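You operate a simulated robot arm through the tools that you are given. There is no shell and no other tool.

You are at the controls of a simulated robot arm. One attempt, no reset.

Task
Close both plate levers, then tap both legs in the seat home.
Fine: use the mallet and put it back. Set down upright: rubber mallet.

The check looks at the end state, three seconds after you hand in, the way a careful person would. Anything else that was tipped, shoved, dropped, spilled or broken makes it a failure.

Robot
A 6-joint arm with a three-finger gripper, fixed in place. Base frame: the origin is on the floor under the middle of its stand, x ahead of it, y to its left, z up; the work surface is at about z = 92.4. Units: cm, degrees, N and s.
It reaches about 121.3 cm from its shoulder. Its first joint turns from -166.0 to 166.0 degrees. Payload 4.89 kg.
Tool frame: the origin (TCP) lies between the finger pads and is the grasp point; the fingertips stand 3 cm ahead of it; z points along the fingers, y is the line along which they close. The gripper opens to 16.4 cm; its body begins 12.5 cm behind the TCP.
Orientation is that of the tool frame in the base frame, as a unit quaternion [x, y, z, w]. With the fingers straight down and closing along the base's y, the tool's x points along the base's -x, its y along +y and its z along -z.

Tools
- The arm moves only by the tool apply_moves. Its arguments are lists of equal length, an entry for each row: "slide": the shift along the tool's x, y, z in cm, a list of three; "rotation": the turn, a rotation vector about the tool's x, y, z in degrees, a list of three; "hand": the gripper command, from -1 (shut) to 1 (fully open), values between in proportion. In form: {"slide": [[x, y, z], ...], "rotation": [[ax, ay, az], ...], "hand": [hand, ...]}. A call has 1 to 20 rows; each row is the pose to reach, as a shift and turn from the pose commanded when the call began, along the tool's axes at that moment. Each row takes 0.2 s and may step no farther than 5 cm and 8.6 degrees from the row before; otherwise, or with a gripper value out of range, the whole call is refused. A pose out of reach is approached as far as the arm can. The call stops where the force on the tool passes 90 N (or 10 N more than at its start, if that is more) or the arm is blocked; 0.2 s more then pass. The fingers move at their own pace (about 10.8 cm/s each) and stop on an object; they squeeze with about 40 N. The grip force told is the motor's: it shows also when the fingers shut on nothing. Time passes only in rows, and 0.2 s behind the last, so rows that repeat a pose let the fingers close. It gives the time, the measured TCP pose, the force on the tool (base axes), the opening and the grip force at its end, in the units of the frame above (readings bear some noise), with the torque about the TCP (base axes, N m) and any sound that the robot's microphone picked up.
- Cameras (640 x 400 px; columns grow to the right, rows downward): "scene" is fixed at [4.81, 50.18, 160.78]; the picture's right is [-0.47, -0.88, 0.00], its down [-0.47, 0.25, -0.85] and it looks along [0.75, -0.39, -0.53] (base axes); focal length 290 px, centre (320, 200). "wrist" rides on the gripper at [7.6, -0.2, -15.2] in the tool frame; the picture's right is [0.02, 1.00, 0.00], its down [-0.88, 0.02, -0.47] and it looks along [-0.47, 0.01, 0.88] (tool axes); focal length 247 px, centre (320, 200).
- grab_frame(camera): a new picture of that camera. No time passes.
- slide_trunk(by): moves the trunk up (or, below 0, down) by that many cm; the arm rides with it, the base frame stays. It gives what a move gives, with no picture.
- locate(camera, pixels): for up to 12 pixels [column, row] of the newest picture of that camera ("zoom" is the newest enlarged one), the place [x, y, z] in the base frame of the surface seen there, good to about 0.2 cm. No time passes.
- inspect(camera, box): a new picture of the part [left, top, right, bottom] of that camera's present view, enlarged. No time passes.
- finish_job(): hands the job in; it is judged then, once.

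Unless the task says otherwise, let go and move clear before handing in.

The tools are called by a JSON object that holds its "name" and its "arguments". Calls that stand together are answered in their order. apply_moves: Moves the arm, as the interface text tells. Its arguments: {"type":"object","properties":{"slide":{"type":"array","items":{"type":"array","items":{"type":"number"}}},"rotation":{"type":"array","items":{"type":"array","items":{"type":"number"}}},"hand":{"type":"array","items":{"type":"number"}}},"required":["slide","rotation","hand"]} The other tools are called the same way: slide_trunk (by) moves the trunk up or down; grab_frame (camera) takes a picture; locate (camera, pixels) gives the place of the surface under pixels of a picture; inspect (camera, box) takes an enlarged picture of a part of a camera's view; finish_job () hands the job in.

At the start:

```text
t: 0.0
ee_pos: [55.31, 7.1, 144.91]
ee_rot: [0.0, 1.0, -0.001, 0.0]
contact_force: [0.0, -0.5, -0.1]
torque: [0.0, -0.03, 0.0]
finger_gap: 16.42
finger_force: 0.1
trunk travel left (down, up): [-10.0, 29.0]
```

scene: 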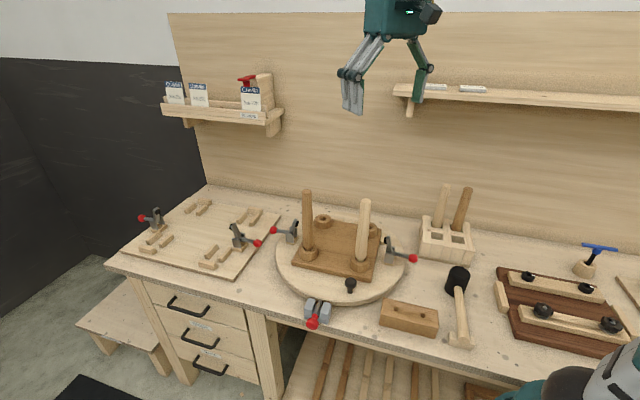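
wrist: 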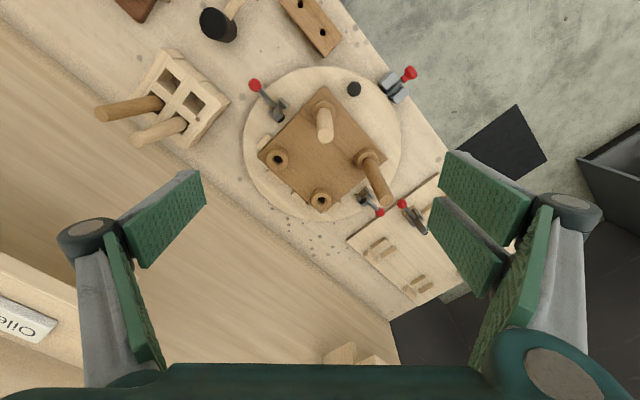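

The scene picture shows a round turntable with a seat (two legs at about (307,225) and (363,230)), several red-handled toggle levers and a mallet lying at about (458,300). I'll take enlarged views before moving.

{"name": "inspect", "arguments": {"camera": "scene", "box": [250, 170, 430, 340]}}

{"name": "inspect", "arguments": {"camera": "wrist", "box": [220, 40, 440, 240]}}

{"name": "inspect", "arguments": {"camera": "scene", "box": [370, 170, 640, 370]}}

{"name": "inspect", "arguments": {"camera": "scene", "box": [110, 60, 300, 290]}}

```text
2.35 times, centred on (340, 255) of scene
```

zoom: 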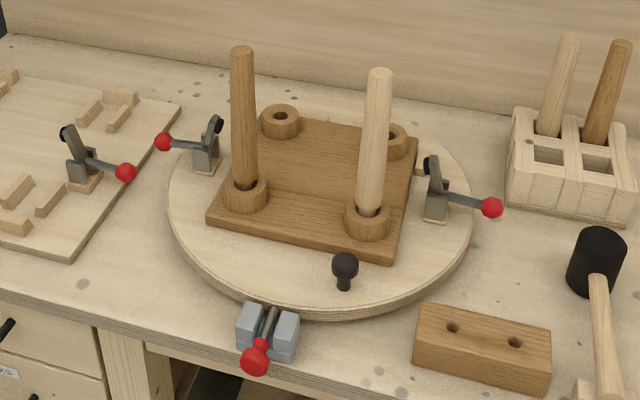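

```text
2.00 times, centred on (330, 140) of wrist
```

zoom: 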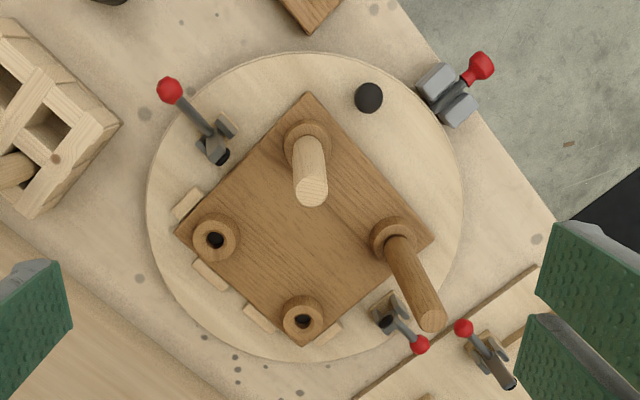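

```text
2.00 times, centred on (505, 270) of scene
```

zoom: 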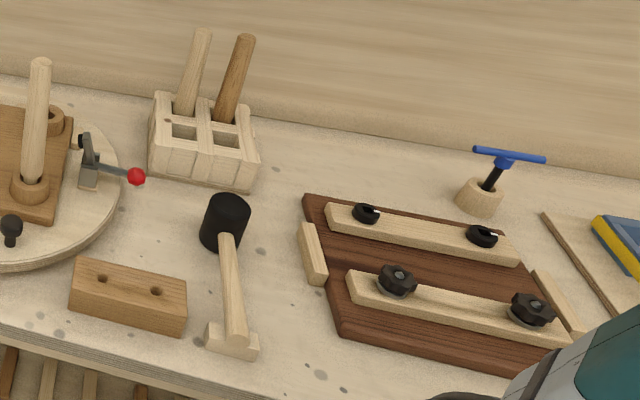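

```text
1.74 times, centred on (205, 175) of scene
```

zoom: 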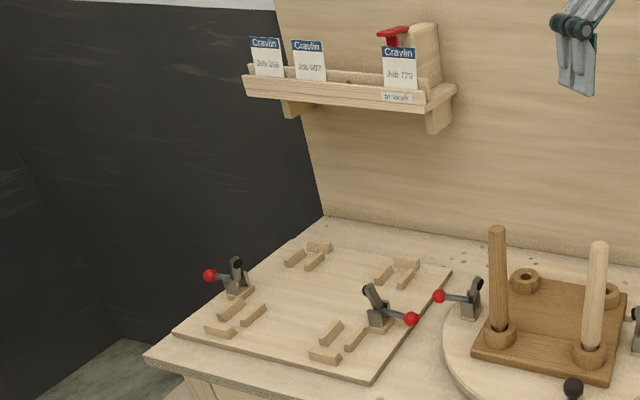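

The round plate carries two red-ball levers ((280,230) and (400,255) in the scene), each with a black-tipped arm standing up; the side board has two more of the same kind. I'll look closer at the levers, the cards and the mallet before deciding how they work.

{"name": "inspect", "arguments": {"camera": "scene", "box": [260, 205, 320, 250]}}

{"name": "inspect", "arguments": {"camera": "scene", "box": [365, 225, 425, 270]}}

{"name": "inspect", "arguments": {"camera": "scene", "box": [290, 270, 370, 335]}}

{"name": "inspect", "arguments": {"camera": "scene", "box": [155, 70, 285, 140]}}

{"name": "inspect", "arguments": {"camera": "scene", "box": [425, 255, 505, 360]}}

{"name": "inspect", "arguments": {"camera": "scene", "box": [130, 190, 270, 290]}}

{"name": "inspect", "arguments": {"camera": "wrist", "box": [240, 70, 310, 130]}}

{"name": "inspect", "arguments": {"camera": "wrist", "box": [330, 170, 450, 250]}}

```text
8.89 times, centred on (290, 228) of scene
```

zoom: 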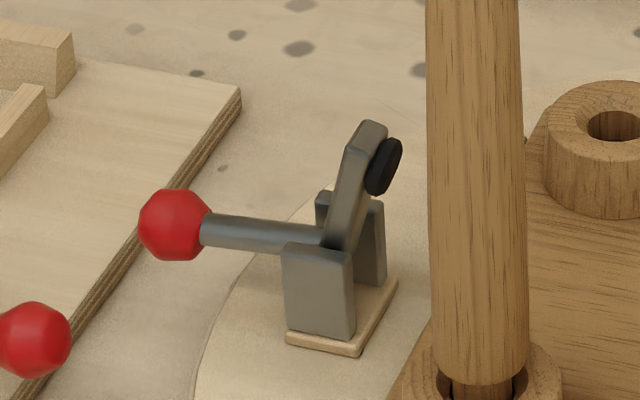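

```text
8.89 times, centred on (395, 248) of scene
```

zoom: 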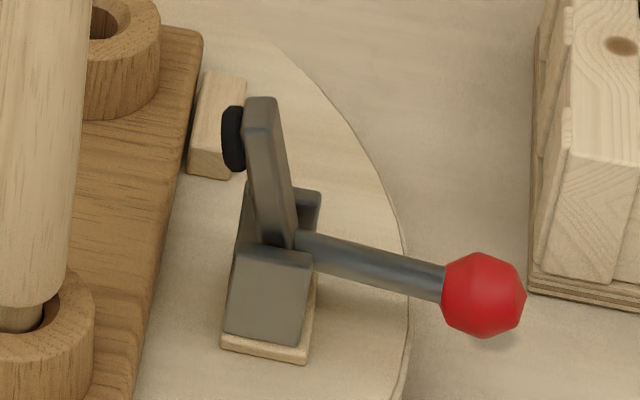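

```text
6.15 times, centred on (330, 302) of scene
```

zoom: 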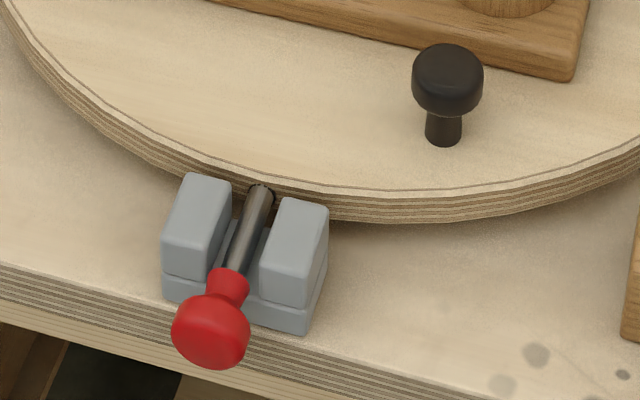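

```text
4.92 times, centred on (220, 105) of scene
```

zoom: 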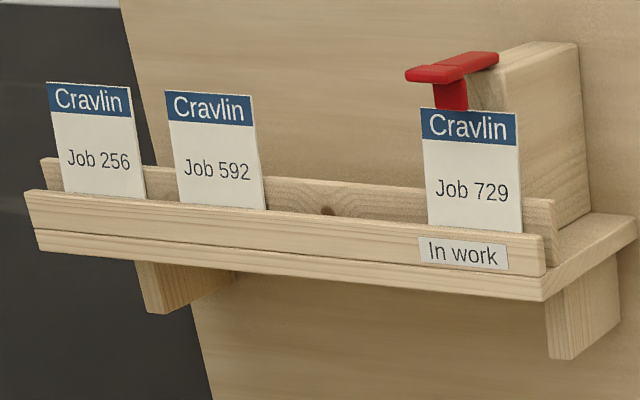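

```text
3.81 times, centred on (465, 308) of scene
```

zoom: 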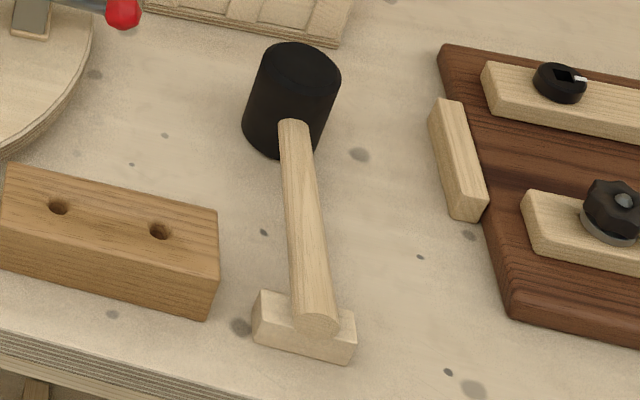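

```text
4.00 times, centred on (200, 240) of scene
```

zoom: 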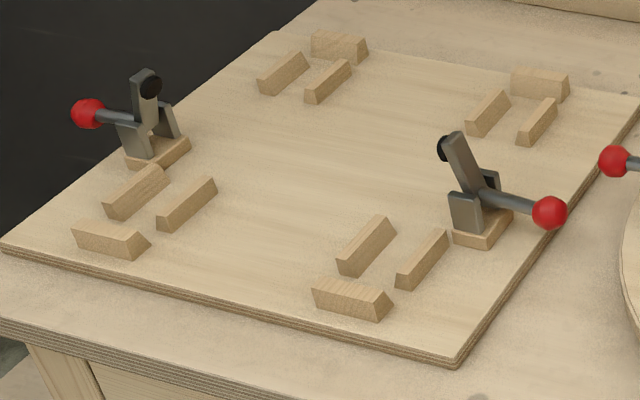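

```text
6.67 times, centred on (275, 100) of wrist
```

zoom: 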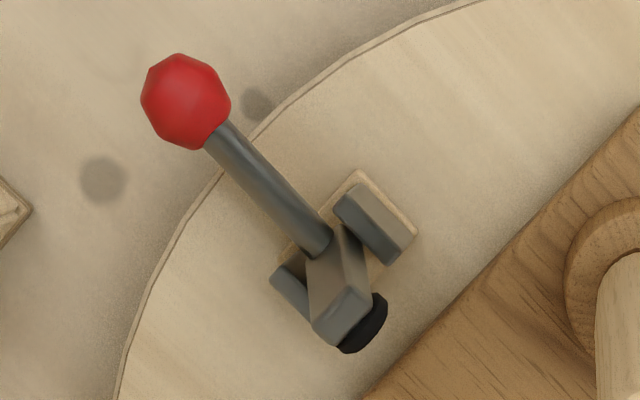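

```text
5.00 times, centred on (390, 210) of wrist
```

zoom: 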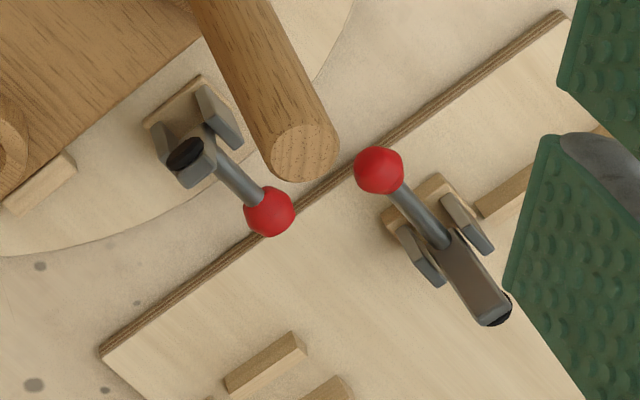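

Both plate levers have their black-padded arms up and the ball handles lying outward, so closing means swinging the ball up and over. Next I'll measure the levers, legs, mallet and plate.

{"name": "locate", "arguments": {"camera": "scene", "pixels": [[275, 230], [285, 230], [293, 222], [288, 237], [412, 258], [403, 254], [392, 240], [388, 256], [307, 191], [307, 248], [364, 201], [361, 258]]}}

{"name": "locate", "arguments": {"camera": "scene", "pixels": [[458, 271], [458, 290], [459, 310], [461, 340], [447, 343], [470, 348], [441, 282], [480, 295], [300, 270], [340, 255], [340, 290], [350, 284]]}}

{"name": "inspect", "arguments": {"camera": "scene", "box": [285, 180, 385, 280]}}

```text
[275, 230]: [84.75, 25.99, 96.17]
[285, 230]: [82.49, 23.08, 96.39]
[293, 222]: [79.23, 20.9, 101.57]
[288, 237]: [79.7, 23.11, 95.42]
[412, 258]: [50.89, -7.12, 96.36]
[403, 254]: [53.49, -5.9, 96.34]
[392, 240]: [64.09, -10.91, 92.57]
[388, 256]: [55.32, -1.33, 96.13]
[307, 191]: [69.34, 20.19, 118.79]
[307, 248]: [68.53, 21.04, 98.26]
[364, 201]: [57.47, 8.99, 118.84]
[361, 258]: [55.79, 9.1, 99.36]
```

```text
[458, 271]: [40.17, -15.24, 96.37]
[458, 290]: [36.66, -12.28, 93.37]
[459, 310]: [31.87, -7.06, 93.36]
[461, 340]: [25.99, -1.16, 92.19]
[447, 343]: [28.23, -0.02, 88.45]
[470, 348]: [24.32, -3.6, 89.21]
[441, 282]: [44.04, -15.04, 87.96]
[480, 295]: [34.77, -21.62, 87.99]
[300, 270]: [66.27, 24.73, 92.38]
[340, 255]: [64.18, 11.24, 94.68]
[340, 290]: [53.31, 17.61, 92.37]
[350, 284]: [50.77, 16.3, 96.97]
```

```text
4.00 times, centred on (335, 230) of scene
```

zoom: 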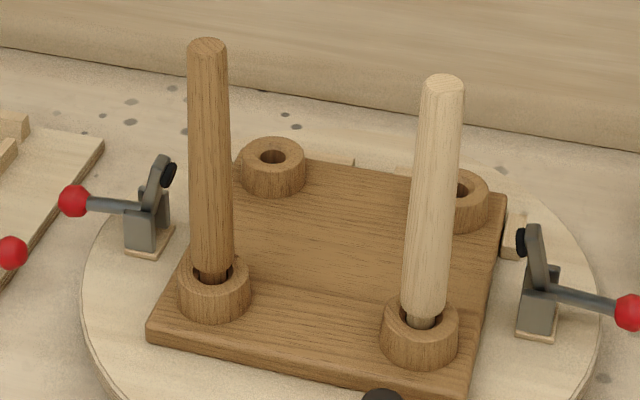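

Plate top is at z≈92.4, the bench at ≈88, and leg tops are near 119 with visible tenon gaps at about (308,248) and (362,258). I'll zoom in on each lever to find its pivot axis and ball exactly.

{"name": "inspect", "arguments": {"camera": "scene", "box": [365, 225, 425, 270]}}

{"name": "locate", "arguments": {"camera": "zoom", "pixels": [[482, 295], [482, 258], [482, 330], [450, 295], [518, 295], [360, 260], [310, 245], [262, 110], [275, 240], [235, 140], [310, 205], [262, 290]]}}

{"name": "locate", "arguments": {"camera": "zoom", "pixels": [[262, 345], [225, 345], [305, 355], [240, 260], [300, 265], [247, 200], [210, 120], [205, 150], [165, 200], [150, 300], [185, 300], [130, 30]]}}

{"name": "inspect", "arguments": {"camera": "scene", "box": [260, 205, 320, 250]}}

{"name": "locate", "arguments": {"camera": "zoom", "pixels": [[175, 225], [175, 192], [175, 258], [142, 225], [205, 225], [250, 235], [310, 240], [365, 135], [340, 235], [385, 165], [320, 280], [370, 240]]}}

{"name": "locate", "arguments": {"camera": "zoom", "pixels": [[290, 335], [355, 345], [395, 285], [320, 255], [325, 195], [385, 205], [235, 300], [340, 375], [100, 120], [100, 300], [420, 340], [410, 380]]}}

```text
8.89 times, centred on (395, 248) of scene
```

zoom: 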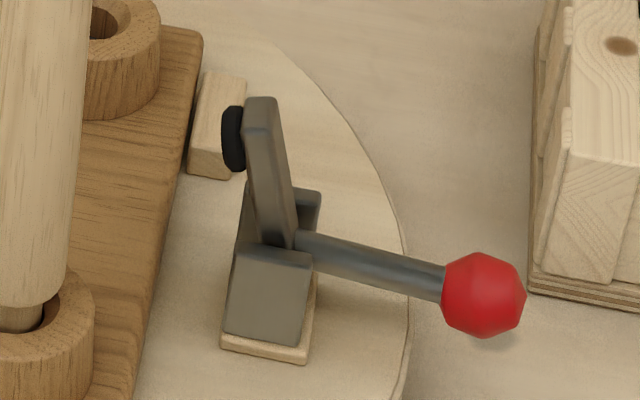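

```text
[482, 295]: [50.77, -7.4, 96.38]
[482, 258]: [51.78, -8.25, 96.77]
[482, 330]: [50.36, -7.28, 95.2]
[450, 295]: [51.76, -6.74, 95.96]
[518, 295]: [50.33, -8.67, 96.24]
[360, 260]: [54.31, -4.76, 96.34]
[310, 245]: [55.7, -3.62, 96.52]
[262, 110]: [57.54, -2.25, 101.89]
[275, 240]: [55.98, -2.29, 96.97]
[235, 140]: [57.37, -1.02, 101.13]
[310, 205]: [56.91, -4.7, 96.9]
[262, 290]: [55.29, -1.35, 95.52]
```

```text
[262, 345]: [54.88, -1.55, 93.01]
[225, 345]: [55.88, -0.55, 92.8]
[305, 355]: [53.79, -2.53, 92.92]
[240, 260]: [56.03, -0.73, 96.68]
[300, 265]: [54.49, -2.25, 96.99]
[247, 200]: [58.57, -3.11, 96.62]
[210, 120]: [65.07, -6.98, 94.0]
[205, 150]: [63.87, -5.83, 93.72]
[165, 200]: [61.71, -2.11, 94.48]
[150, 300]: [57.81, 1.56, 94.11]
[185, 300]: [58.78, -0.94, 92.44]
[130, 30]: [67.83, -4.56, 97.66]
```

```text
8.89 times, centred on (290, 228) of scene
```

zoom: 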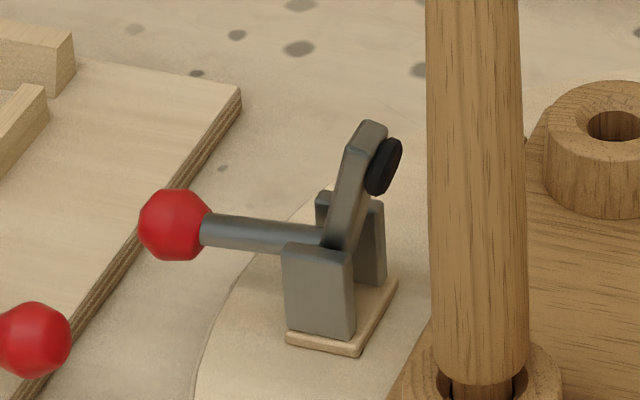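

```text
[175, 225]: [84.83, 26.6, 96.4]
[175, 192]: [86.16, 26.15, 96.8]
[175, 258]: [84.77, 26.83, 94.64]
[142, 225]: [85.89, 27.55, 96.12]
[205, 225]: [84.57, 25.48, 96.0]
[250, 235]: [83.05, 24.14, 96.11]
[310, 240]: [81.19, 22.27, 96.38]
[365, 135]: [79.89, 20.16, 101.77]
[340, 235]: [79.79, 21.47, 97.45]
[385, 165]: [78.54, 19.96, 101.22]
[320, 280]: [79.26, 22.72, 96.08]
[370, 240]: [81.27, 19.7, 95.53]
```

```text
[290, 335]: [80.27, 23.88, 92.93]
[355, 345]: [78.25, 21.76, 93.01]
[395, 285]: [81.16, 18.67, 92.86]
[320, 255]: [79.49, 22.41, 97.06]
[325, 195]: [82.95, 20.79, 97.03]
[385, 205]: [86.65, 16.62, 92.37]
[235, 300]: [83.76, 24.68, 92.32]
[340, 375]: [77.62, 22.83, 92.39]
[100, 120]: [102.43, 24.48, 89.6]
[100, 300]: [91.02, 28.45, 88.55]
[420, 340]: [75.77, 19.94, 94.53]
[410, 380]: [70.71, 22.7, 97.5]
```

The right lever's pivot is near (56.4,-2.6,96) with its ball at about (51.5,-8.2,95.4); the left one's ball is at about (86,26.3,95.5). I still need the neighbours: the jig lever ball at (258,243), the leg rack at (447,240) and the wall shelf.

{"name": "locate", "arguments": {"camera": "scene", "pixels": [[258, 243], [245, 240], [238, 228], [238, 243], [443, 187], [465, 190], [425, 220], [473, 238], [471, 258], [420, 252], [436, 212], [458, 218]]}}

{"name": "locate", "arguments": {"camera": "scene", "pixels": [[395, 88], [410, 112], [395, 120], [280, 110], [270, 125], [265, 75], [380, 300], [437, 325], [410, 308], [315, 312], [500, 300], [315, 322]]}}

{"name": "inspect", "arguments": {"camera": "scene", "box": [330, 0, 450, 120]}}

{"name": "locate", "arguments": {"camera": "scene", "pixels": [[278, 250], [290, 285], [330, 303], [380, 297], [400, 275], [405, 262], [322, 217], [375, 229], [300, 262], [345, 275], [371, 279], [310, 210]]}}

```text
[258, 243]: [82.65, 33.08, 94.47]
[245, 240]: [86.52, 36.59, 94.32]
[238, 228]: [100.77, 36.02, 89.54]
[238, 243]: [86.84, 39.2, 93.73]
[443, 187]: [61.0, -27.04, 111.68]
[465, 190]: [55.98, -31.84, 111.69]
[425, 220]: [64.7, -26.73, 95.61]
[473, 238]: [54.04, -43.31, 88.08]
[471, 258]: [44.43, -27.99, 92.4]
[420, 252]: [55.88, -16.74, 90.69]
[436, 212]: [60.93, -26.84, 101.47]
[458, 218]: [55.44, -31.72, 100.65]
```

```text
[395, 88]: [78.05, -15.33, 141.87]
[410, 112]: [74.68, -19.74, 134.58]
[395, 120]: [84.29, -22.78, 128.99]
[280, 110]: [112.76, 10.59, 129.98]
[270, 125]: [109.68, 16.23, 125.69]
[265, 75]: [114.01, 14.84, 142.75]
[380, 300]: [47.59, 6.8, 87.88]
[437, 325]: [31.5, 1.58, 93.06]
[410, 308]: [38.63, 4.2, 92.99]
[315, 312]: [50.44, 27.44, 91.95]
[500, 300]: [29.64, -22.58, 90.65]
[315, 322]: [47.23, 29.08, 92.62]
```

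```text
3.33 times, centred on (390, 60) of scene
```

zoom: 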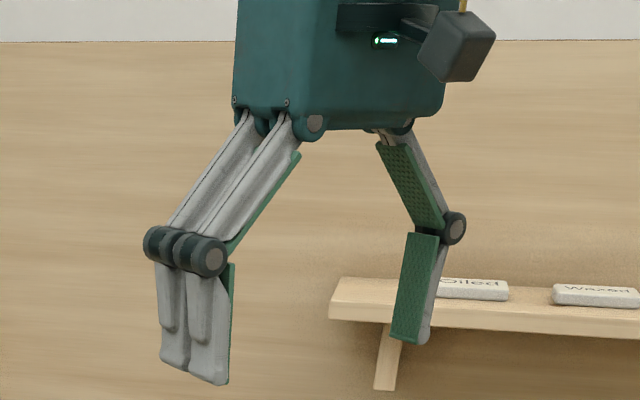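

```text
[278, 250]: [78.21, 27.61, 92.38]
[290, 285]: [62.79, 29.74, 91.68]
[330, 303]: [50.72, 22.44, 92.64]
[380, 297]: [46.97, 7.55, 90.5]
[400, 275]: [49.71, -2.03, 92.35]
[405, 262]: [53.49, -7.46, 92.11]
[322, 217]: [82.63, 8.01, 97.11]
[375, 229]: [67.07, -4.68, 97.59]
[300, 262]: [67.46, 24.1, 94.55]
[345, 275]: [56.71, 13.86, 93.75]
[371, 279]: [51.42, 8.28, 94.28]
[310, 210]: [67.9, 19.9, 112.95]
```

The plate's centre comes out near (68.5,9.4) with both levers on the (0.71,0.71) line, so each pivot axis lies along (0.71,-0.71). I'll yaw the tool 45° so the fingers close along that axis, and move above the right lever's ball with the fingers part-closed.

{"name": "apply_moves", "arguments": {"slide": [[0.64, -2.56, 0], [1.28, -5.12, 0], [1.92, -7.68, 0], [2.57, -10.25, 0], [3.21, -12.81, 0], [3.85, -15.37, 0], [3.85, -15.37, 5], [3.85, -15.37, 10], [3.85, -15.37, 15], [3.85, -15.37, 20], [3.85, -15.37, 25], [3.85, -15.37, 28], [3.85, -15.37, 28]], "rotation": [[0, 0, -7.5], [0, 0, -15], [0, 0, -22.5], [0, 0, -30], [0, 0, -37.5], [0, 0, -45], [0, 0, -45], [0, 0, -45], [0, 0, -45], [0, 0, -45], [0, 0, -45], [0, 0, -45], [0, 0, -45]], "hand": [0.6, 0.2, -0.2, -0.33, -0.33, -0.33, -0.33, -0.33, -0.33, -0.33, -0.33, -0.33, -0.33]}}

{"name": "grab_frame", "arguments": {"camera": "wrist"}}

{"name": "grab_frame", "arguments": {"camera": "scene"}}

```text
t: 2.8
ee_pos: [51.28, -8.28, 116.71]
ee_rot: [-0.382, 0.924, 0.0, 0.0]
contact_force: [0.0, 0.7, -0.1]
torque: [-0.01, 0.01, -0.02]
finger_gap: 5.47
finger_force: 0.1
trunk travel left (down, up): [-10.0, 29.0]
```

```text
taken
```

wrist: 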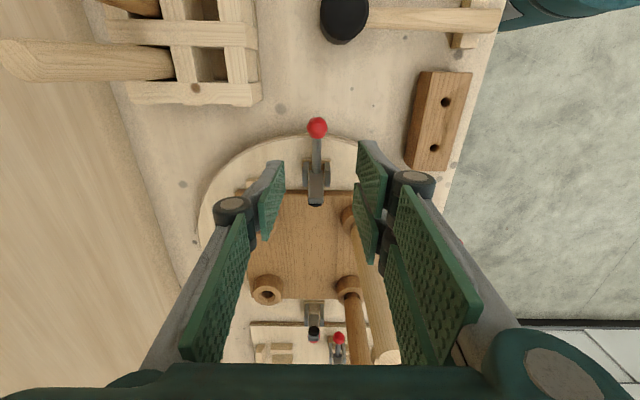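

```text
taken
```

scene: 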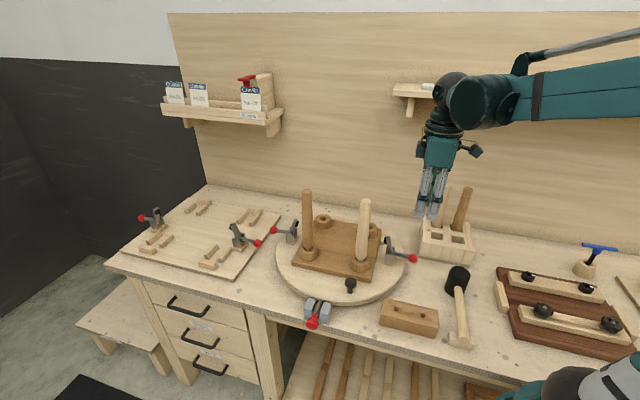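

The lever lines up vertically in the wrist view with its ball at (317,128), so the yaw is right. I'll measure the ball and lever from this camera.

{"name": "inspect", "arguments": {"camera": "wrist", "box": [285, 105, 350, 215]}}

{"name": "locate", "arguments": {"camera": "wrist", "pixels": [[317, 127], [308, 127], [326, 127], [317, 119], [317, 136], [317, 150], [317, 160], [317, 175], [306, 172], [328, 172], [316, 203], [280, 195]]}}

```text
3.64 times, centred on (318, 160) of wrist
```

zoom: 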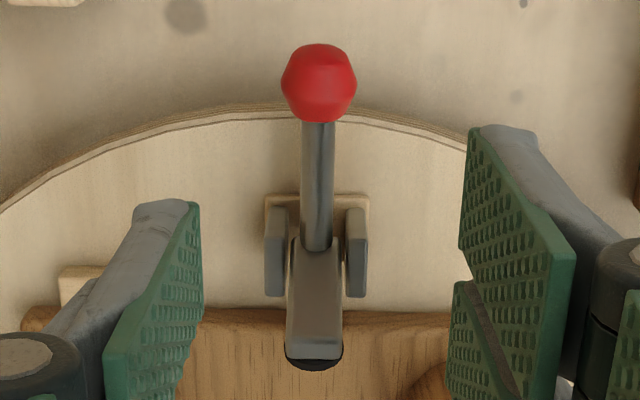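

```text
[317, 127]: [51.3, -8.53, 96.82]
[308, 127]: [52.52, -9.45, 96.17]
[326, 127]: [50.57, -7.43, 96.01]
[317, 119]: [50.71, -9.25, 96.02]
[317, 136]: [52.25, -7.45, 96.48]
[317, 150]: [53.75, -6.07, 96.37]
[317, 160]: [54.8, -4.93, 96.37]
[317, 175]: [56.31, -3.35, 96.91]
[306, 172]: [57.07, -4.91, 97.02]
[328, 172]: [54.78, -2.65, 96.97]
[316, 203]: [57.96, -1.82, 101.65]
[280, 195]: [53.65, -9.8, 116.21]
```

The ball centre measures about (51.5,-8.3,95.4) and the pivot sits about 7.4 cm inward of it. I'll go straight down with the open fingers straddling the ball, tips staying above the plate level.

{"name": "apply_moves", "arguments": {"slide": [[-0.15, -0.17, 4], [-0.15, -0.17, 8], [-0.15, -0.17, 12], [-0.15, -0.17, 15], [-0.15, -0.17, 17], [-0.15, -0.17, 19], [-0.15, -0.17, 20.4], [-0.15, -0.17, 20.4]], "rotation": [[0, 0, 0], [0, 0, 0], [0, 0, 0], [0, 0, 0], [0, 0, 0], [0, 0, 0], [0, 0, 0], [0, 0, 0]], "hand": [-0.33, -0.33, -0.33, -0.33, -0.33, -0.33, -0.33, -0.33]}}

{"name": "grab_frame", "arguments": {"camera": "wrist"}}

{"name": "inspect", "arguments": {"camera": "scene", "box": [340, 170, 480, 280]}}

```text
t: 4.6
ee_pos: [51.66, -8.19, 96.41]
ee_rot: [-0.382, 0.924, -0.001, 0.0]
contact_force: [-0.3, -1.4, 0.0]
torque: [0.0, -0.01, 0.0]
finger_gap: 5.47
finger_force: 0.1
trunk travel left (down, up): [-10.0, 29.0]
```

```text
taken
```

wrist: 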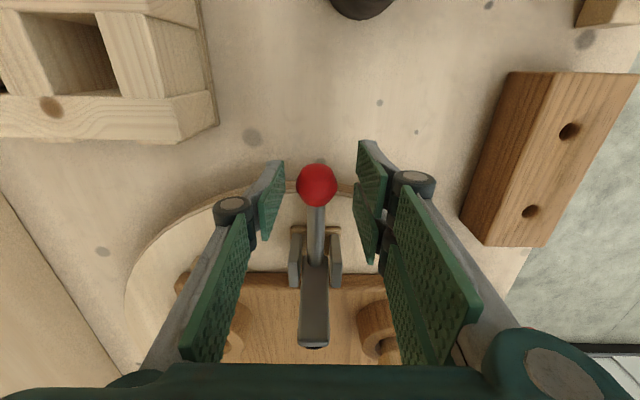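

```text
3.64 times, centred on (410, 225) of scene
```

zoom: 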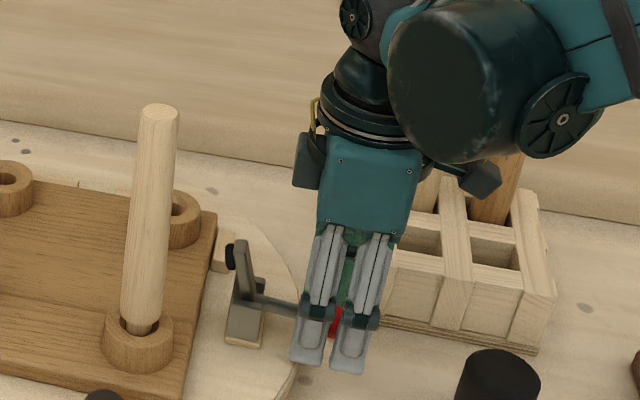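

The ball at wrist (317,185) sits centred between the open fingers, with no contact. I'll close on it now.

{"name": "apply_moves", "arguments": {"slide": [[0, 0, 0.3], [0, 0, 0.3], [0, 0, 0.3], [0, 0, 0.3]], "rotation": [[0, 0, 0], [0, 0, 0], [0, 0, 0], [0, 0, 0]], "hand": [-0.7, -1, -1, -1]}}

{"name": "grab_frame", "arguments": {"camera": "wrist"}}

```text
t: 5.6
ee_pos: [51.67, -8.14, 96.09]
ee_rot: [-0.383, 0.924, 0.0, -0.001]
contact_force: [4.5, 0.6, 29.3]
torque: [0.26, -0.27, 0.0]
finger_gap: 2.96
finger_force: 45.1
trunk travel left (down, up): [-10.0, 29.0]
```

```text
taken
```

wrist: 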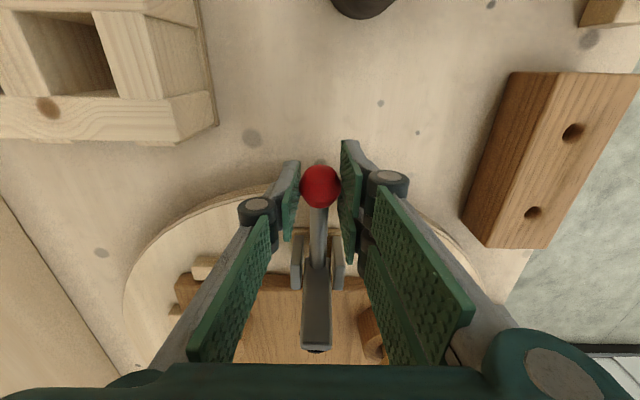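

The fingers hold the 3 cm ball (gap 2.96, grip 45 N) with some upward push from pressing on the stop. I'll start swinging it up along the pivot arc, first 30°.

{"name": "apply_moves", "arguments": {"slide": [[0, 0, -0.3], [-0.03, 0, -0.9], [-0.11, 0, -1.55], [-0.25, 0, -2.2], [-0.45, 0, -2.8], [-0.7, 0, -3.4], [-1.0, 0, -3.98]], "rotation": [[0, 0, 0], [0, 0, 0], [0, 0, 0], [0, 0, 0], [0, 0, 0], [0, 0, 0], [0, 0, 0]], "hand": [-1, -1, -1, -1, -1, -1, -1]}}

{"name": "inspect", "arguments": {"camera": "scene", "box": [340, 170, 480, 280]}}

{"name": "grab_frame", "arguments": {"camera": "wrist"}}

```text
t: 7.2
ee_pos: [52.48, -7.5, 99.98]
ee_rot: [-0.382, 0.924, 0.0, 0.0]
contact_force: [-8.5, -10.3, -12.9]
torque: [-0.92, 0.86, -0.04]
finger_gap: 3.08
finger_force: 45.0
trunk travel left (down, up): [-10.0, 29.0]
```

```text
3.64 times, centred on (410, 225) of scene
```

zoom: 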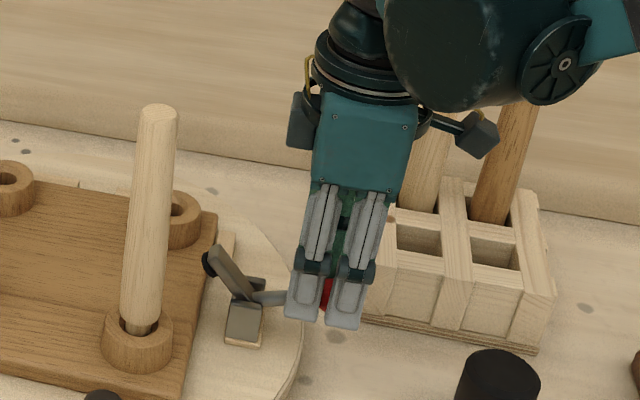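

```text
taken
```

wrist: 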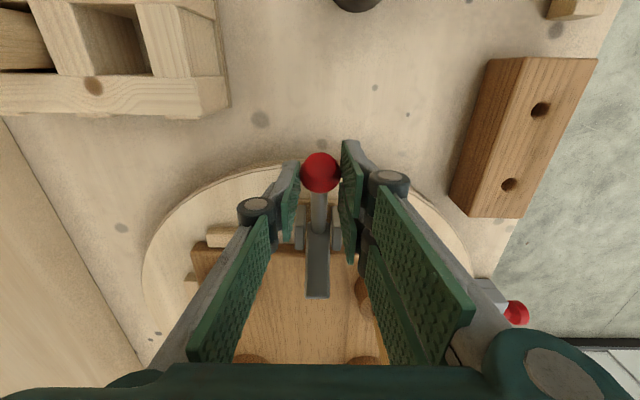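

The lever is following: the padded arm is tilting toward the seat and forces are small. Continuing the arc to about 60°.

{"name": "apply_moves", "arguments": {"slide": [[-0.3, 0, -0.55], [-0.7, 0, -1.06], [-1.1, 0, -1.55], [-1.58, 0, -1.98], [-2.1, 0, -2.4], [-2.65, 0, -2.73]], "rotation": [[0, 0, 0], [0, 0, 0], [0, 0, 0], [0, 0, 0], [0, 0, 0], [0, 0, 0]], "hand": [-1, -1, -1, -1, -1, -1]}}

{"name": "inspect", "arguments": {"camera": "scene", "box": [340, 170, 480, 280]}}

{"name": "grab_frame", "arguments": {"camera": "wrist"}}

```text
t: 8.6
ee_pos: [54.3, -5.59, 102.8]
ee_rot: [-0.383, 0.924, 0.0, 0.002]
contact_force: [-5.4, -4.7, -0.6]
torque: [-0.39, 0.34, -0.06]
finger_gap: 2.93
finger_force: 44.8
trunk travel left (down, up): [-10.0, 29.0]
```

```text
3.64 times, centred on (410, 225) of scene
```

zoom: 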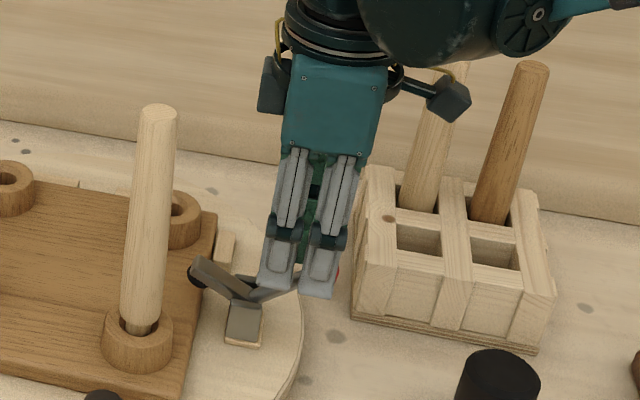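

```text
taken
```

wrist: 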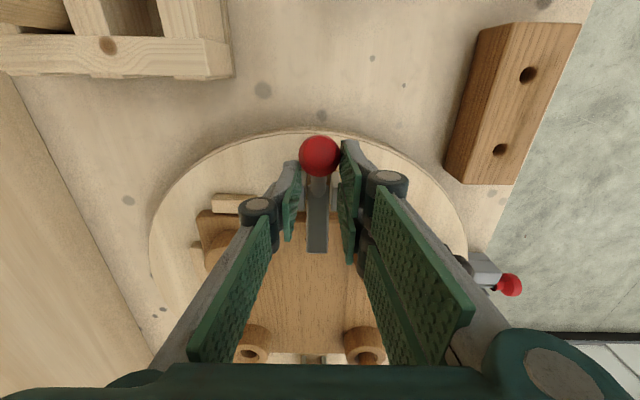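

The arm is now about 30° above horizontal, but the ball has slid outward between the pads (now at wrist (319,155)). I'll measure where it is.

{"name": "locate", "arguments": {"camera": "wrist", "pixels": [[319, 155], [319, 140], [319, 170], [318, 185], [317, 200], [317, 230], [317, 248]]}}

{"name": "inspect", "arguments": {"camera": "wrist", "box": [260, 110, 380, 260]}}

```text
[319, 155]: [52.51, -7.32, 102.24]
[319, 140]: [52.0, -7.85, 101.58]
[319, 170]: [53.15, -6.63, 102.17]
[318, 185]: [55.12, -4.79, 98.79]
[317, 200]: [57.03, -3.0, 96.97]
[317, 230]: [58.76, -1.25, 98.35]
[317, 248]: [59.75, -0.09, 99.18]
```

```text
2.67 times, centred on (320, 185) of wrist
```

zoom: 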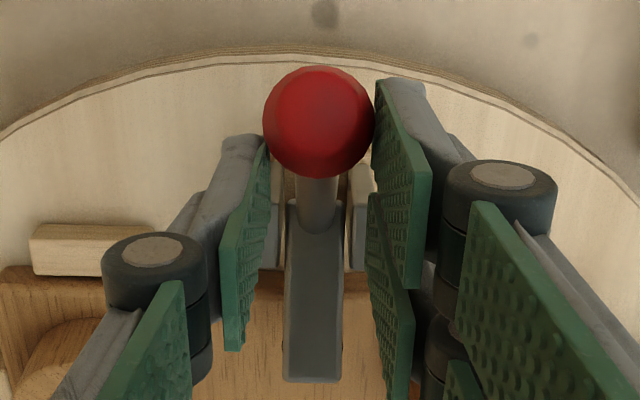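

The ball now lies about 2 cm outward and 2 cm below the grasp point — it slipped along the pads. I'll open a little to see whether the lever holds its angle, then regrip centred.

{"name": "apply_moves", "arguments": {"slide": [[0, 0, 0], [0, 0, 0], [0, 0, 0]], "rotation": [[0, 0, 0], [0, 0, 0], [0, 0, 0]], "hand": [-0.4, -0.4, -0.4]}}

{"name": "grab_frame", "arguments": {"camera": "wrist"}}

{"name": "locate", "arguments": {"camera": "wrist", "pixels": [[319, 155], [319, 170], [318, 190], [317, 248]]}}

```text
t: 9.4
ee_pos: [54.17, -5.71, 102.76]
ee_rot: [-0.382, 0.924, 0.0, 0.0]
contact_force: [-0.2, 0.2, -0.1]
torque: [-0.01, 0.01, 0.02]
finger_gap: 4.89
finger_force: 0.1
trunk travel left (down, up): [-10.0, 29.0]
```

```text
taken
```

wrist: 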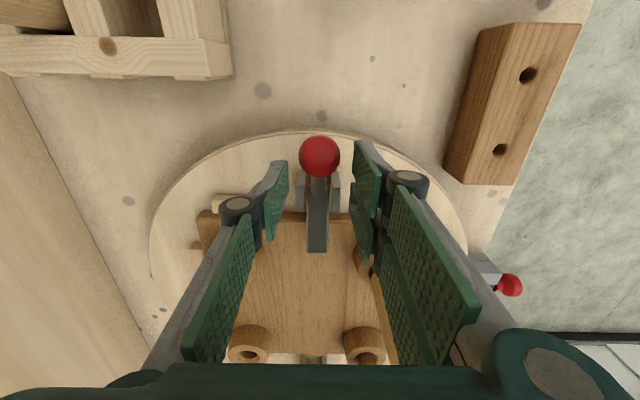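

```text
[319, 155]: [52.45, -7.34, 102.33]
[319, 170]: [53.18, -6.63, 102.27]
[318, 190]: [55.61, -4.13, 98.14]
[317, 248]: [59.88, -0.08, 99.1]
```

The lever stays put when released (held by its own friction). Rather than rely on pad friction, I'll lift clear, move outward of the ball, shut the fingers and push the ball inward with them.

{"name": "apply_moves", "arguments": {"slide": [[0, 0, -2.5], [0, 0, -5], [3.5, 0, -5], [7.2, 0, -5], [7.2, 0, -5], [7.2, 0, -5], [7.2, 0, -5]], "rotation": [[0, 0, 0], [0, 0, 0], [0, 0, 0], [0, 0, 0], [0, 0, 0], [0, 0, 0], [0, 0, 0]], "hand": [-0.4, -0.4, -0.4, -0.7, -1, -1, -1]}}

{"name": "grab_frame", "arguments": {"camera": "wrist"}}

{"name": "inspect", "arguments": {"camera": "scene", "box": [340, 170, 480, 280]}}

```text
t: 11.0
ee_pos: [49.06, -10.58, 107.79]
ee_rot: [-0.382, 0.924, 0.0, -0.001]
contact_force: [0.3, -0.1, 0.0]
torque: [0.02, -0.02, 0.02]
finger_gap: 0.02
finger_force: 39.8
trunk travel left (down, up): [-10.0, 29.0]
```

```text
taken
```

wrist: 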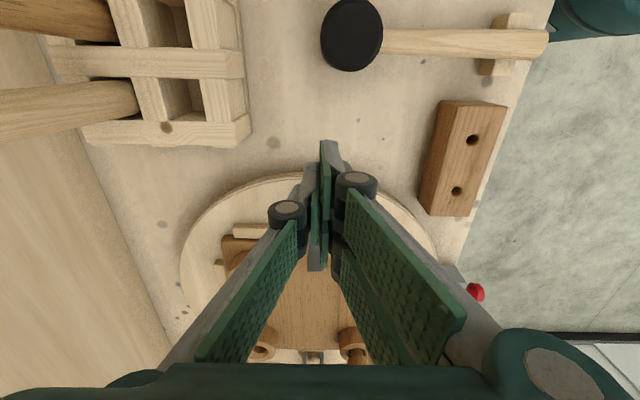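

```text
3.64 times, centred on (410, 225) of scene
```

zoom: 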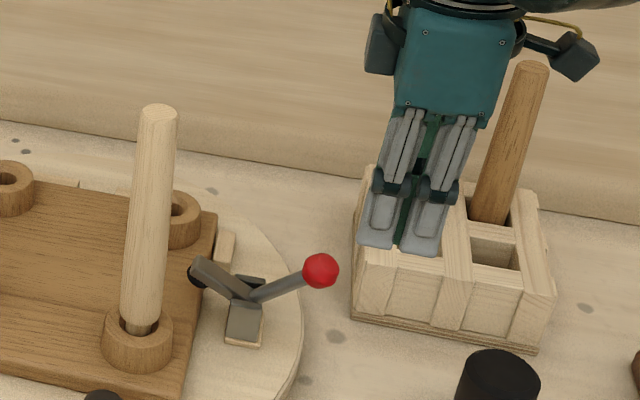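

The fingers are shut outward of the raised ball (ball at about (321,270) in the zoom, clear of the fingers). I'll lower to ball height and check.

{"name": "apply_moves", "arguments": {"slide": [[0, 0, 2.5], [0, 0, 5], [0, 0, 6.8], [0, 0, 6.8]], "rotation": [[0, 0, 0], [0, 0, 0], [0, 0, 0], [0, 0, 0]], "hand": [-1, -1, -1, -1]}}

{"name": "inspect", "arguments": {"camera": "scene", "box": [340, 170, 480, 280]}}

{"name": "grab_frame", "arguments": {"camera": "wrist"}}

```text
t: 12.0
ee_pos: [49.0, -10.61, 100.79]
ee_rot: [-0.382, 0.924, -0.001, 0.0]
contact_force: [1.0, -0.3, -0.2]
torque: [0.01, 0.03, 0.01]
finger_gap: 0.0
finger_force: 39.7
trunk travel left (down, up): [-10.0, 29.0]
```

```text
3.64 times, centred on (410, 225) of scene
```

zoom: 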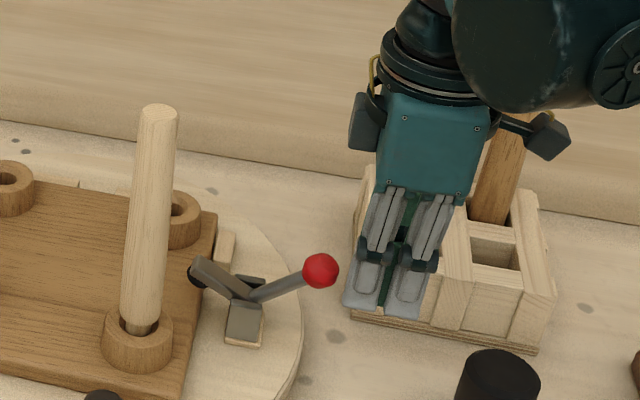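

```text
taken
```

wrist: 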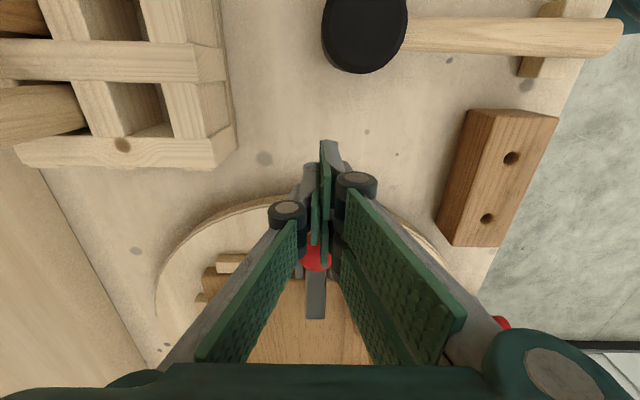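

The shut fingers stand just outward of the ball with no contact. Pushing inward now, in small steps.

{"name": "apply_moves", "arguments": {"slide": [[-0.8, 0, 0], [-1.6, 0, 0], [-2.3, 0, 0], [-3.0, 0, 0], [-3.7, 0, 0], [-4.3, 0, 0]], "rotation": [[0, 0, 0], [0, 0, 0], [0, 0, 0], [0, 0, 0], [0, 0, 0], [0, 0, 0]], "hand": [-1, -1, -1, -1, -1, -1]}}

{"name": "inspect", "arguments": {"camera": "scene", "box": [340, 170, 480, 280]}}

{"name": "grab_frame", "arguments": {"camera": "wrist"}}

```text
t: 13.4
ee_pos: [51.67, -7.99, 101.02]
ee_rot: [-0.381, 0.924, -0.001, 0.0]
contact_force: [-54.4, -51.3, 16.2]
torque: [1.08, -1.49, 0.05]
finger_gap: 0.0
finger_force: 40.0
trunk travel left (down, up): [-10.0, 29.0]
```

```text
3.64 times, centred on (410, 225) of scene
```

zoom: 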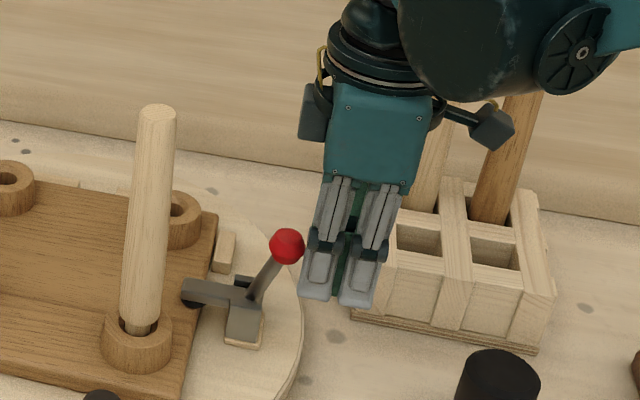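

```text
taken
```

wrist: 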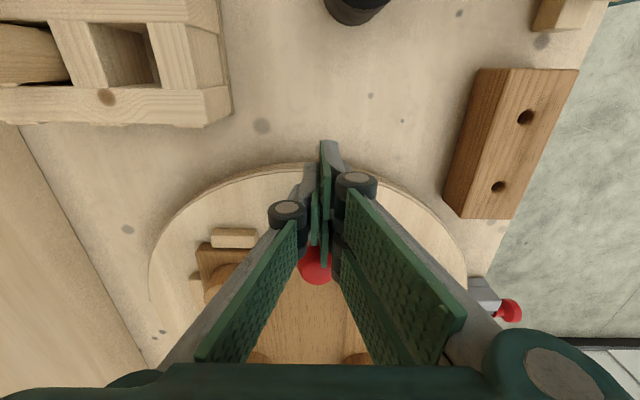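

The push met 75 N and the arm now looks level over the seat edge. I'll check closely whether the pad is down on the seat.

{"name": "inspect", "arguments": {"camera": "scene", "box": [365, 225, 425, 270]}}

{"name": "locate", "arguments": {"camera": "zoom", "pixels": [[185, 260], [185, 275], [120, 250], [70, 250], [95, 225], [250, 220], [60, 280], [225, 170], [262, 130], [262, 290]]}}

```text
8.89 times, centred on (395, 248) of scene
```

zoom: 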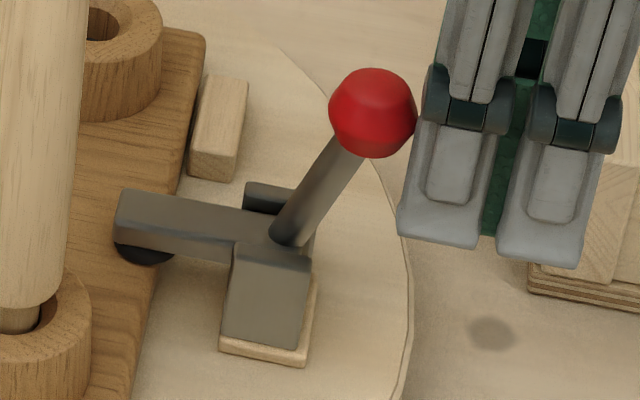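

```text
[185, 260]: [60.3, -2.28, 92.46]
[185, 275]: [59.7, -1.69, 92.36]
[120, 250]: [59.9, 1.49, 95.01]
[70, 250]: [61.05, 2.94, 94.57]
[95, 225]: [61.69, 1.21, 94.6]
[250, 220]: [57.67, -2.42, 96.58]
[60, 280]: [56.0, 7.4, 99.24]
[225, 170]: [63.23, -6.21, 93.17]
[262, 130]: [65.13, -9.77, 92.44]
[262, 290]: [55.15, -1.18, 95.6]
```

The black pad is resting on the seat (z≈94.6). I'll back off outward and up to confirm the lever stays closed.

{"name": "apply_moves", "arguments": {"slide": [[1.5, 0, 0], [4, 0, 0], [5, 0, -4], [5, 0, -9], [5, 0, -14], [5, 0, -19], [5, 0, -24], [5, 0, -28]], "rotation": [[0, 0, 0], [0, 0, 0], [0, 0, 0], [0, 0, 0], [0, 0, 0], [0, 0, 0], [0, 0, 0], [0, 0, 0]], "hand": [-1, -1, -1, -1, -1, -1, -1, -1]}}

{"name": "inspect", "arguments": {"camera": "scene", "box": [365, 225, 425, 270]}}

{"name": "locate", "arguments": {"camera": "zoom", "pixels": [[372, 110], [335, 175], [300, 225], [120, 250], [180, 220], [262, 290], [240, 250], [300, 265]]}}

{"name": "grab_frame", "arguments": {"camera": "wrist"}}

```text
t: 15.2
ee_pos: [48.6, -11.14, 129.1]
ee_rot: [-0.383, 0.924, 0.0, 0.0]
contact_force: [-0.1, -0.2, 0.2]
torque: [0.01, 0.05, -0.03]
finger_gap: 0.02
finger_force: 40.0
trunk travel left (down, up): [-10.0, 29.0]
```

```text
8.89 times, centred on (395, 248) of scene
```

zoom: 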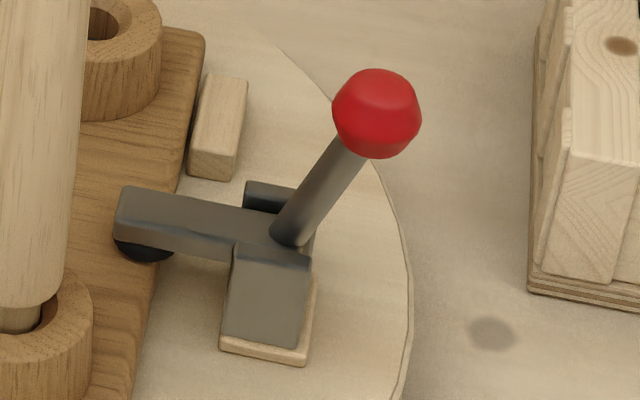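

```text
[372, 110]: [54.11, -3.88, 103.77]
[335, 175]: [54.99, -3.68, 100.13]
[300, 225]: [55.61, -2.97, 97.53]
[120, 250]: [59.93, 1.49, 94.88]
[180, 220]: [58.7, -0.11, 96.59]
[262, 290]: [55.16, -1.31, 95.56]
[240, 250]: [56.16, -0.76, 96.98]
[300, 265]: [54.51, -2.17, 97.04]
```

```text
taken
```

wrist: 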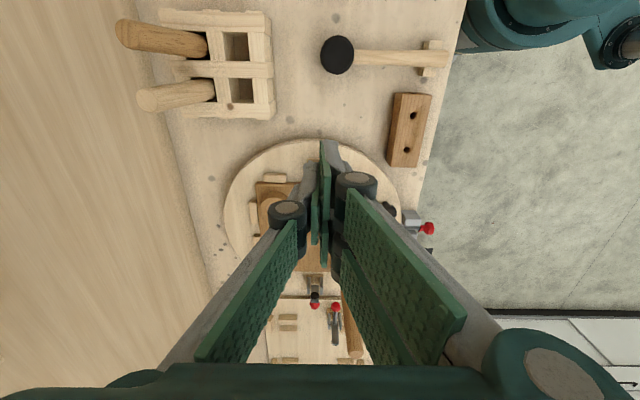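

The right lever is closed and stays closed. For the left lever I want the single finger on the side of the neighbouring jig lever, so I'll rise, travel over the seat at safe height and turn the tool 180° on the way.

{"name": "apply_moves", "arguments": {"slide": [[0, 0, -3], [0, 0, -6], [-2.9, 0, -7], [-5.8, 0, -7], [-8.7, 0, -7], [-11.6, 0, -7], [-14.5, 0, -7], [-17.4, 0, -7], [-20.3, 0, -7], [-23.2, 0, -7], [-26.1, 0, -7], [-29, 0, -7], [-31.9, 0, -7], [-34.8, 0, -7], [-37.7, 0, -7], [-40.6, 0, -7], [-43.5, 0, -7], [-46.4, 0, -7], [-49.3, 0, -7], [-52.2, 0, -7]], "rotation": [[0, 0, 8.5], [0, 0, 17], [0, 0, 25.5], [0, 0, 34], [0, 0, 42.5], [0, 0, 51], [0, 0, 59.5], [0, 0, 68], [0, 0, 76.5], [0, 0, 85], [0, 0, 93.5], [0, 0, 102], [0, 0, 110.5], [0, 0, 119], [0, 0, 127.5], [0, 0, 136], [0, 0, 144.5], [0, 0, 153], [0, 0, 161.5], [0, 0, 170]], "hand": [-1, -1, -1, -1, -1, -1, -1, -1, -1, -1, -1, -1, -1, -1, -1, -0.8, -0.6, -0.4, -0.38, -0.38]}}

{"name": "grab_frame", "arguments": {"camera": "scene"}}

{"name": "grab_frame", "arguments": {"camera": "wrist"}}

```text
t: 19.4
ee_pos: [85.41, 25.69, 136.08]
ee_rot: [0.888, 0.46, 0.0, 0.0]
contact_force: [-0.6, -1.0, 2.0]
torque: [0.15, -0.13, -0.01]
finger_gap: 5.09
finger_force: 0.0
trunk travel left (down, up): [-10.0, 29.0]
```

```text
taken
```

scene: 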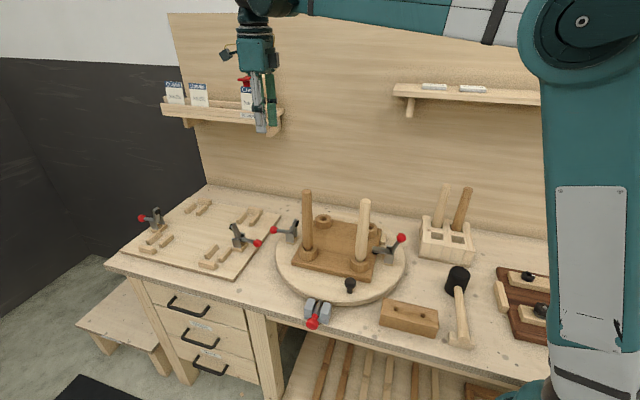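

```text
taken
```

wrist: 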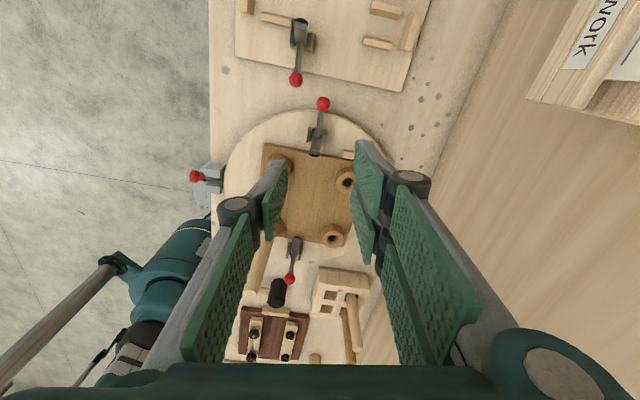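

The 180° turn worked and nothing was touched. I'll finish the last 10°, lower partway and measure the left ball from the wrist camera.

{"name": "apply_moves", "arguments": {"slide": [[0, 0, 0], [0, 0, 4], [0, 0, 8], [0, 0, 12], [0, 0, 16], [0, 0, 18], [0, 0, 18]], "rotation": [[0, 0, 5], [0, 0, 10], [0, 0, 10], [0, 0, 10], [0, 0, 10], [0, 0, 10], [0, 0, 10]], "hand": [-0.38, -0.38, -0.38, -0.38, -0.38, -0.38, -0.38]}}

{"name": "grab_frame", "arguments": {"camera": "wrist"}}

```text
t: 21.0
ee_pos: [85.59, 25.58, 117.79]
ee_rot: [0.924, 0.383, -0.001, 0.0]
contact_force: [0.1, 0.2, -0.7]
torque: [0.0, 0.01, -0.03]
finger_gap: 5.09
finger_force: 0.1
trunk travel left (down, up): [-10.0, 29.0]
```

```text
taken
```

wrist: 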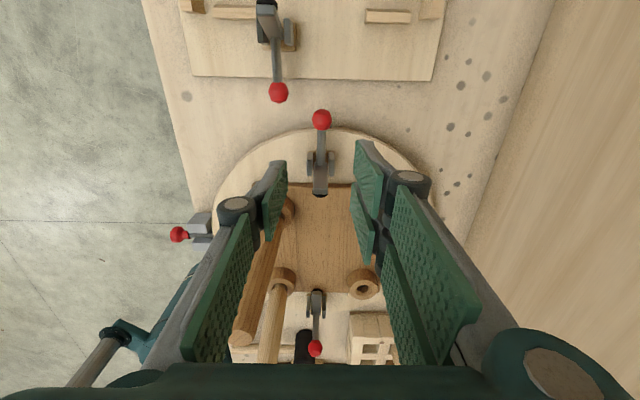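

{"name": "locate", "arguments": {"camera": "wrist", "pixels": [[321, 119], [321, 135], [321, 148], [320, 165], [310, 160], [332, 160], [320, 190], [278, 92], [277, 75], [267, 8], [321, 111], [290, 120]]}}

{"name": "inspect", "arguments": {"camera": "wrist", "box": [240, 60, 370, 210]}}

```text
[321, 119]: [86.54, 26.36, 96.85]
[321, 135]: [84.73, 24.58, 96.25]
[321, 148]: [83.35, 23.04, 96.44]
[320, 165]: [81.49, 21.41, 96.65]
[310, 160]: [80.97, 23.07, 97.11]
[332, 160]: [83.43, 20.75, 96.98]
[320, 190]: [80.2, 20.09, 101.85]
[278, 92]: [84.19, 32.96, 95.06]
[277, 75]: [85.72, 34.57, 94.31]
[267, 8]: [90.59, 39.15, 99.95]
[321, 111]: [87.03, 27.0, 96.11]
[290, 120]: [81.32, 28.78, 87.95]
```

```text
2.67 times, centred on (305, 135) of wrist
```

zoom: 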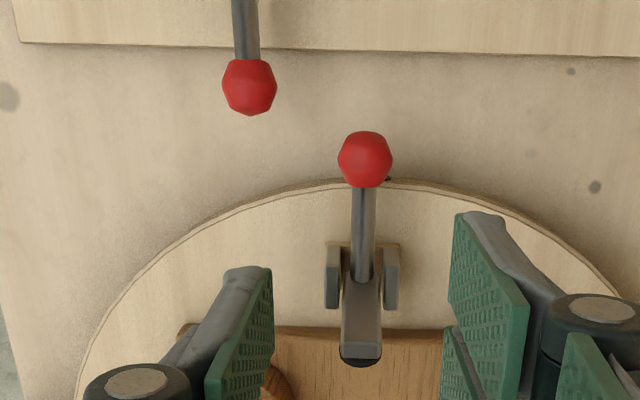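

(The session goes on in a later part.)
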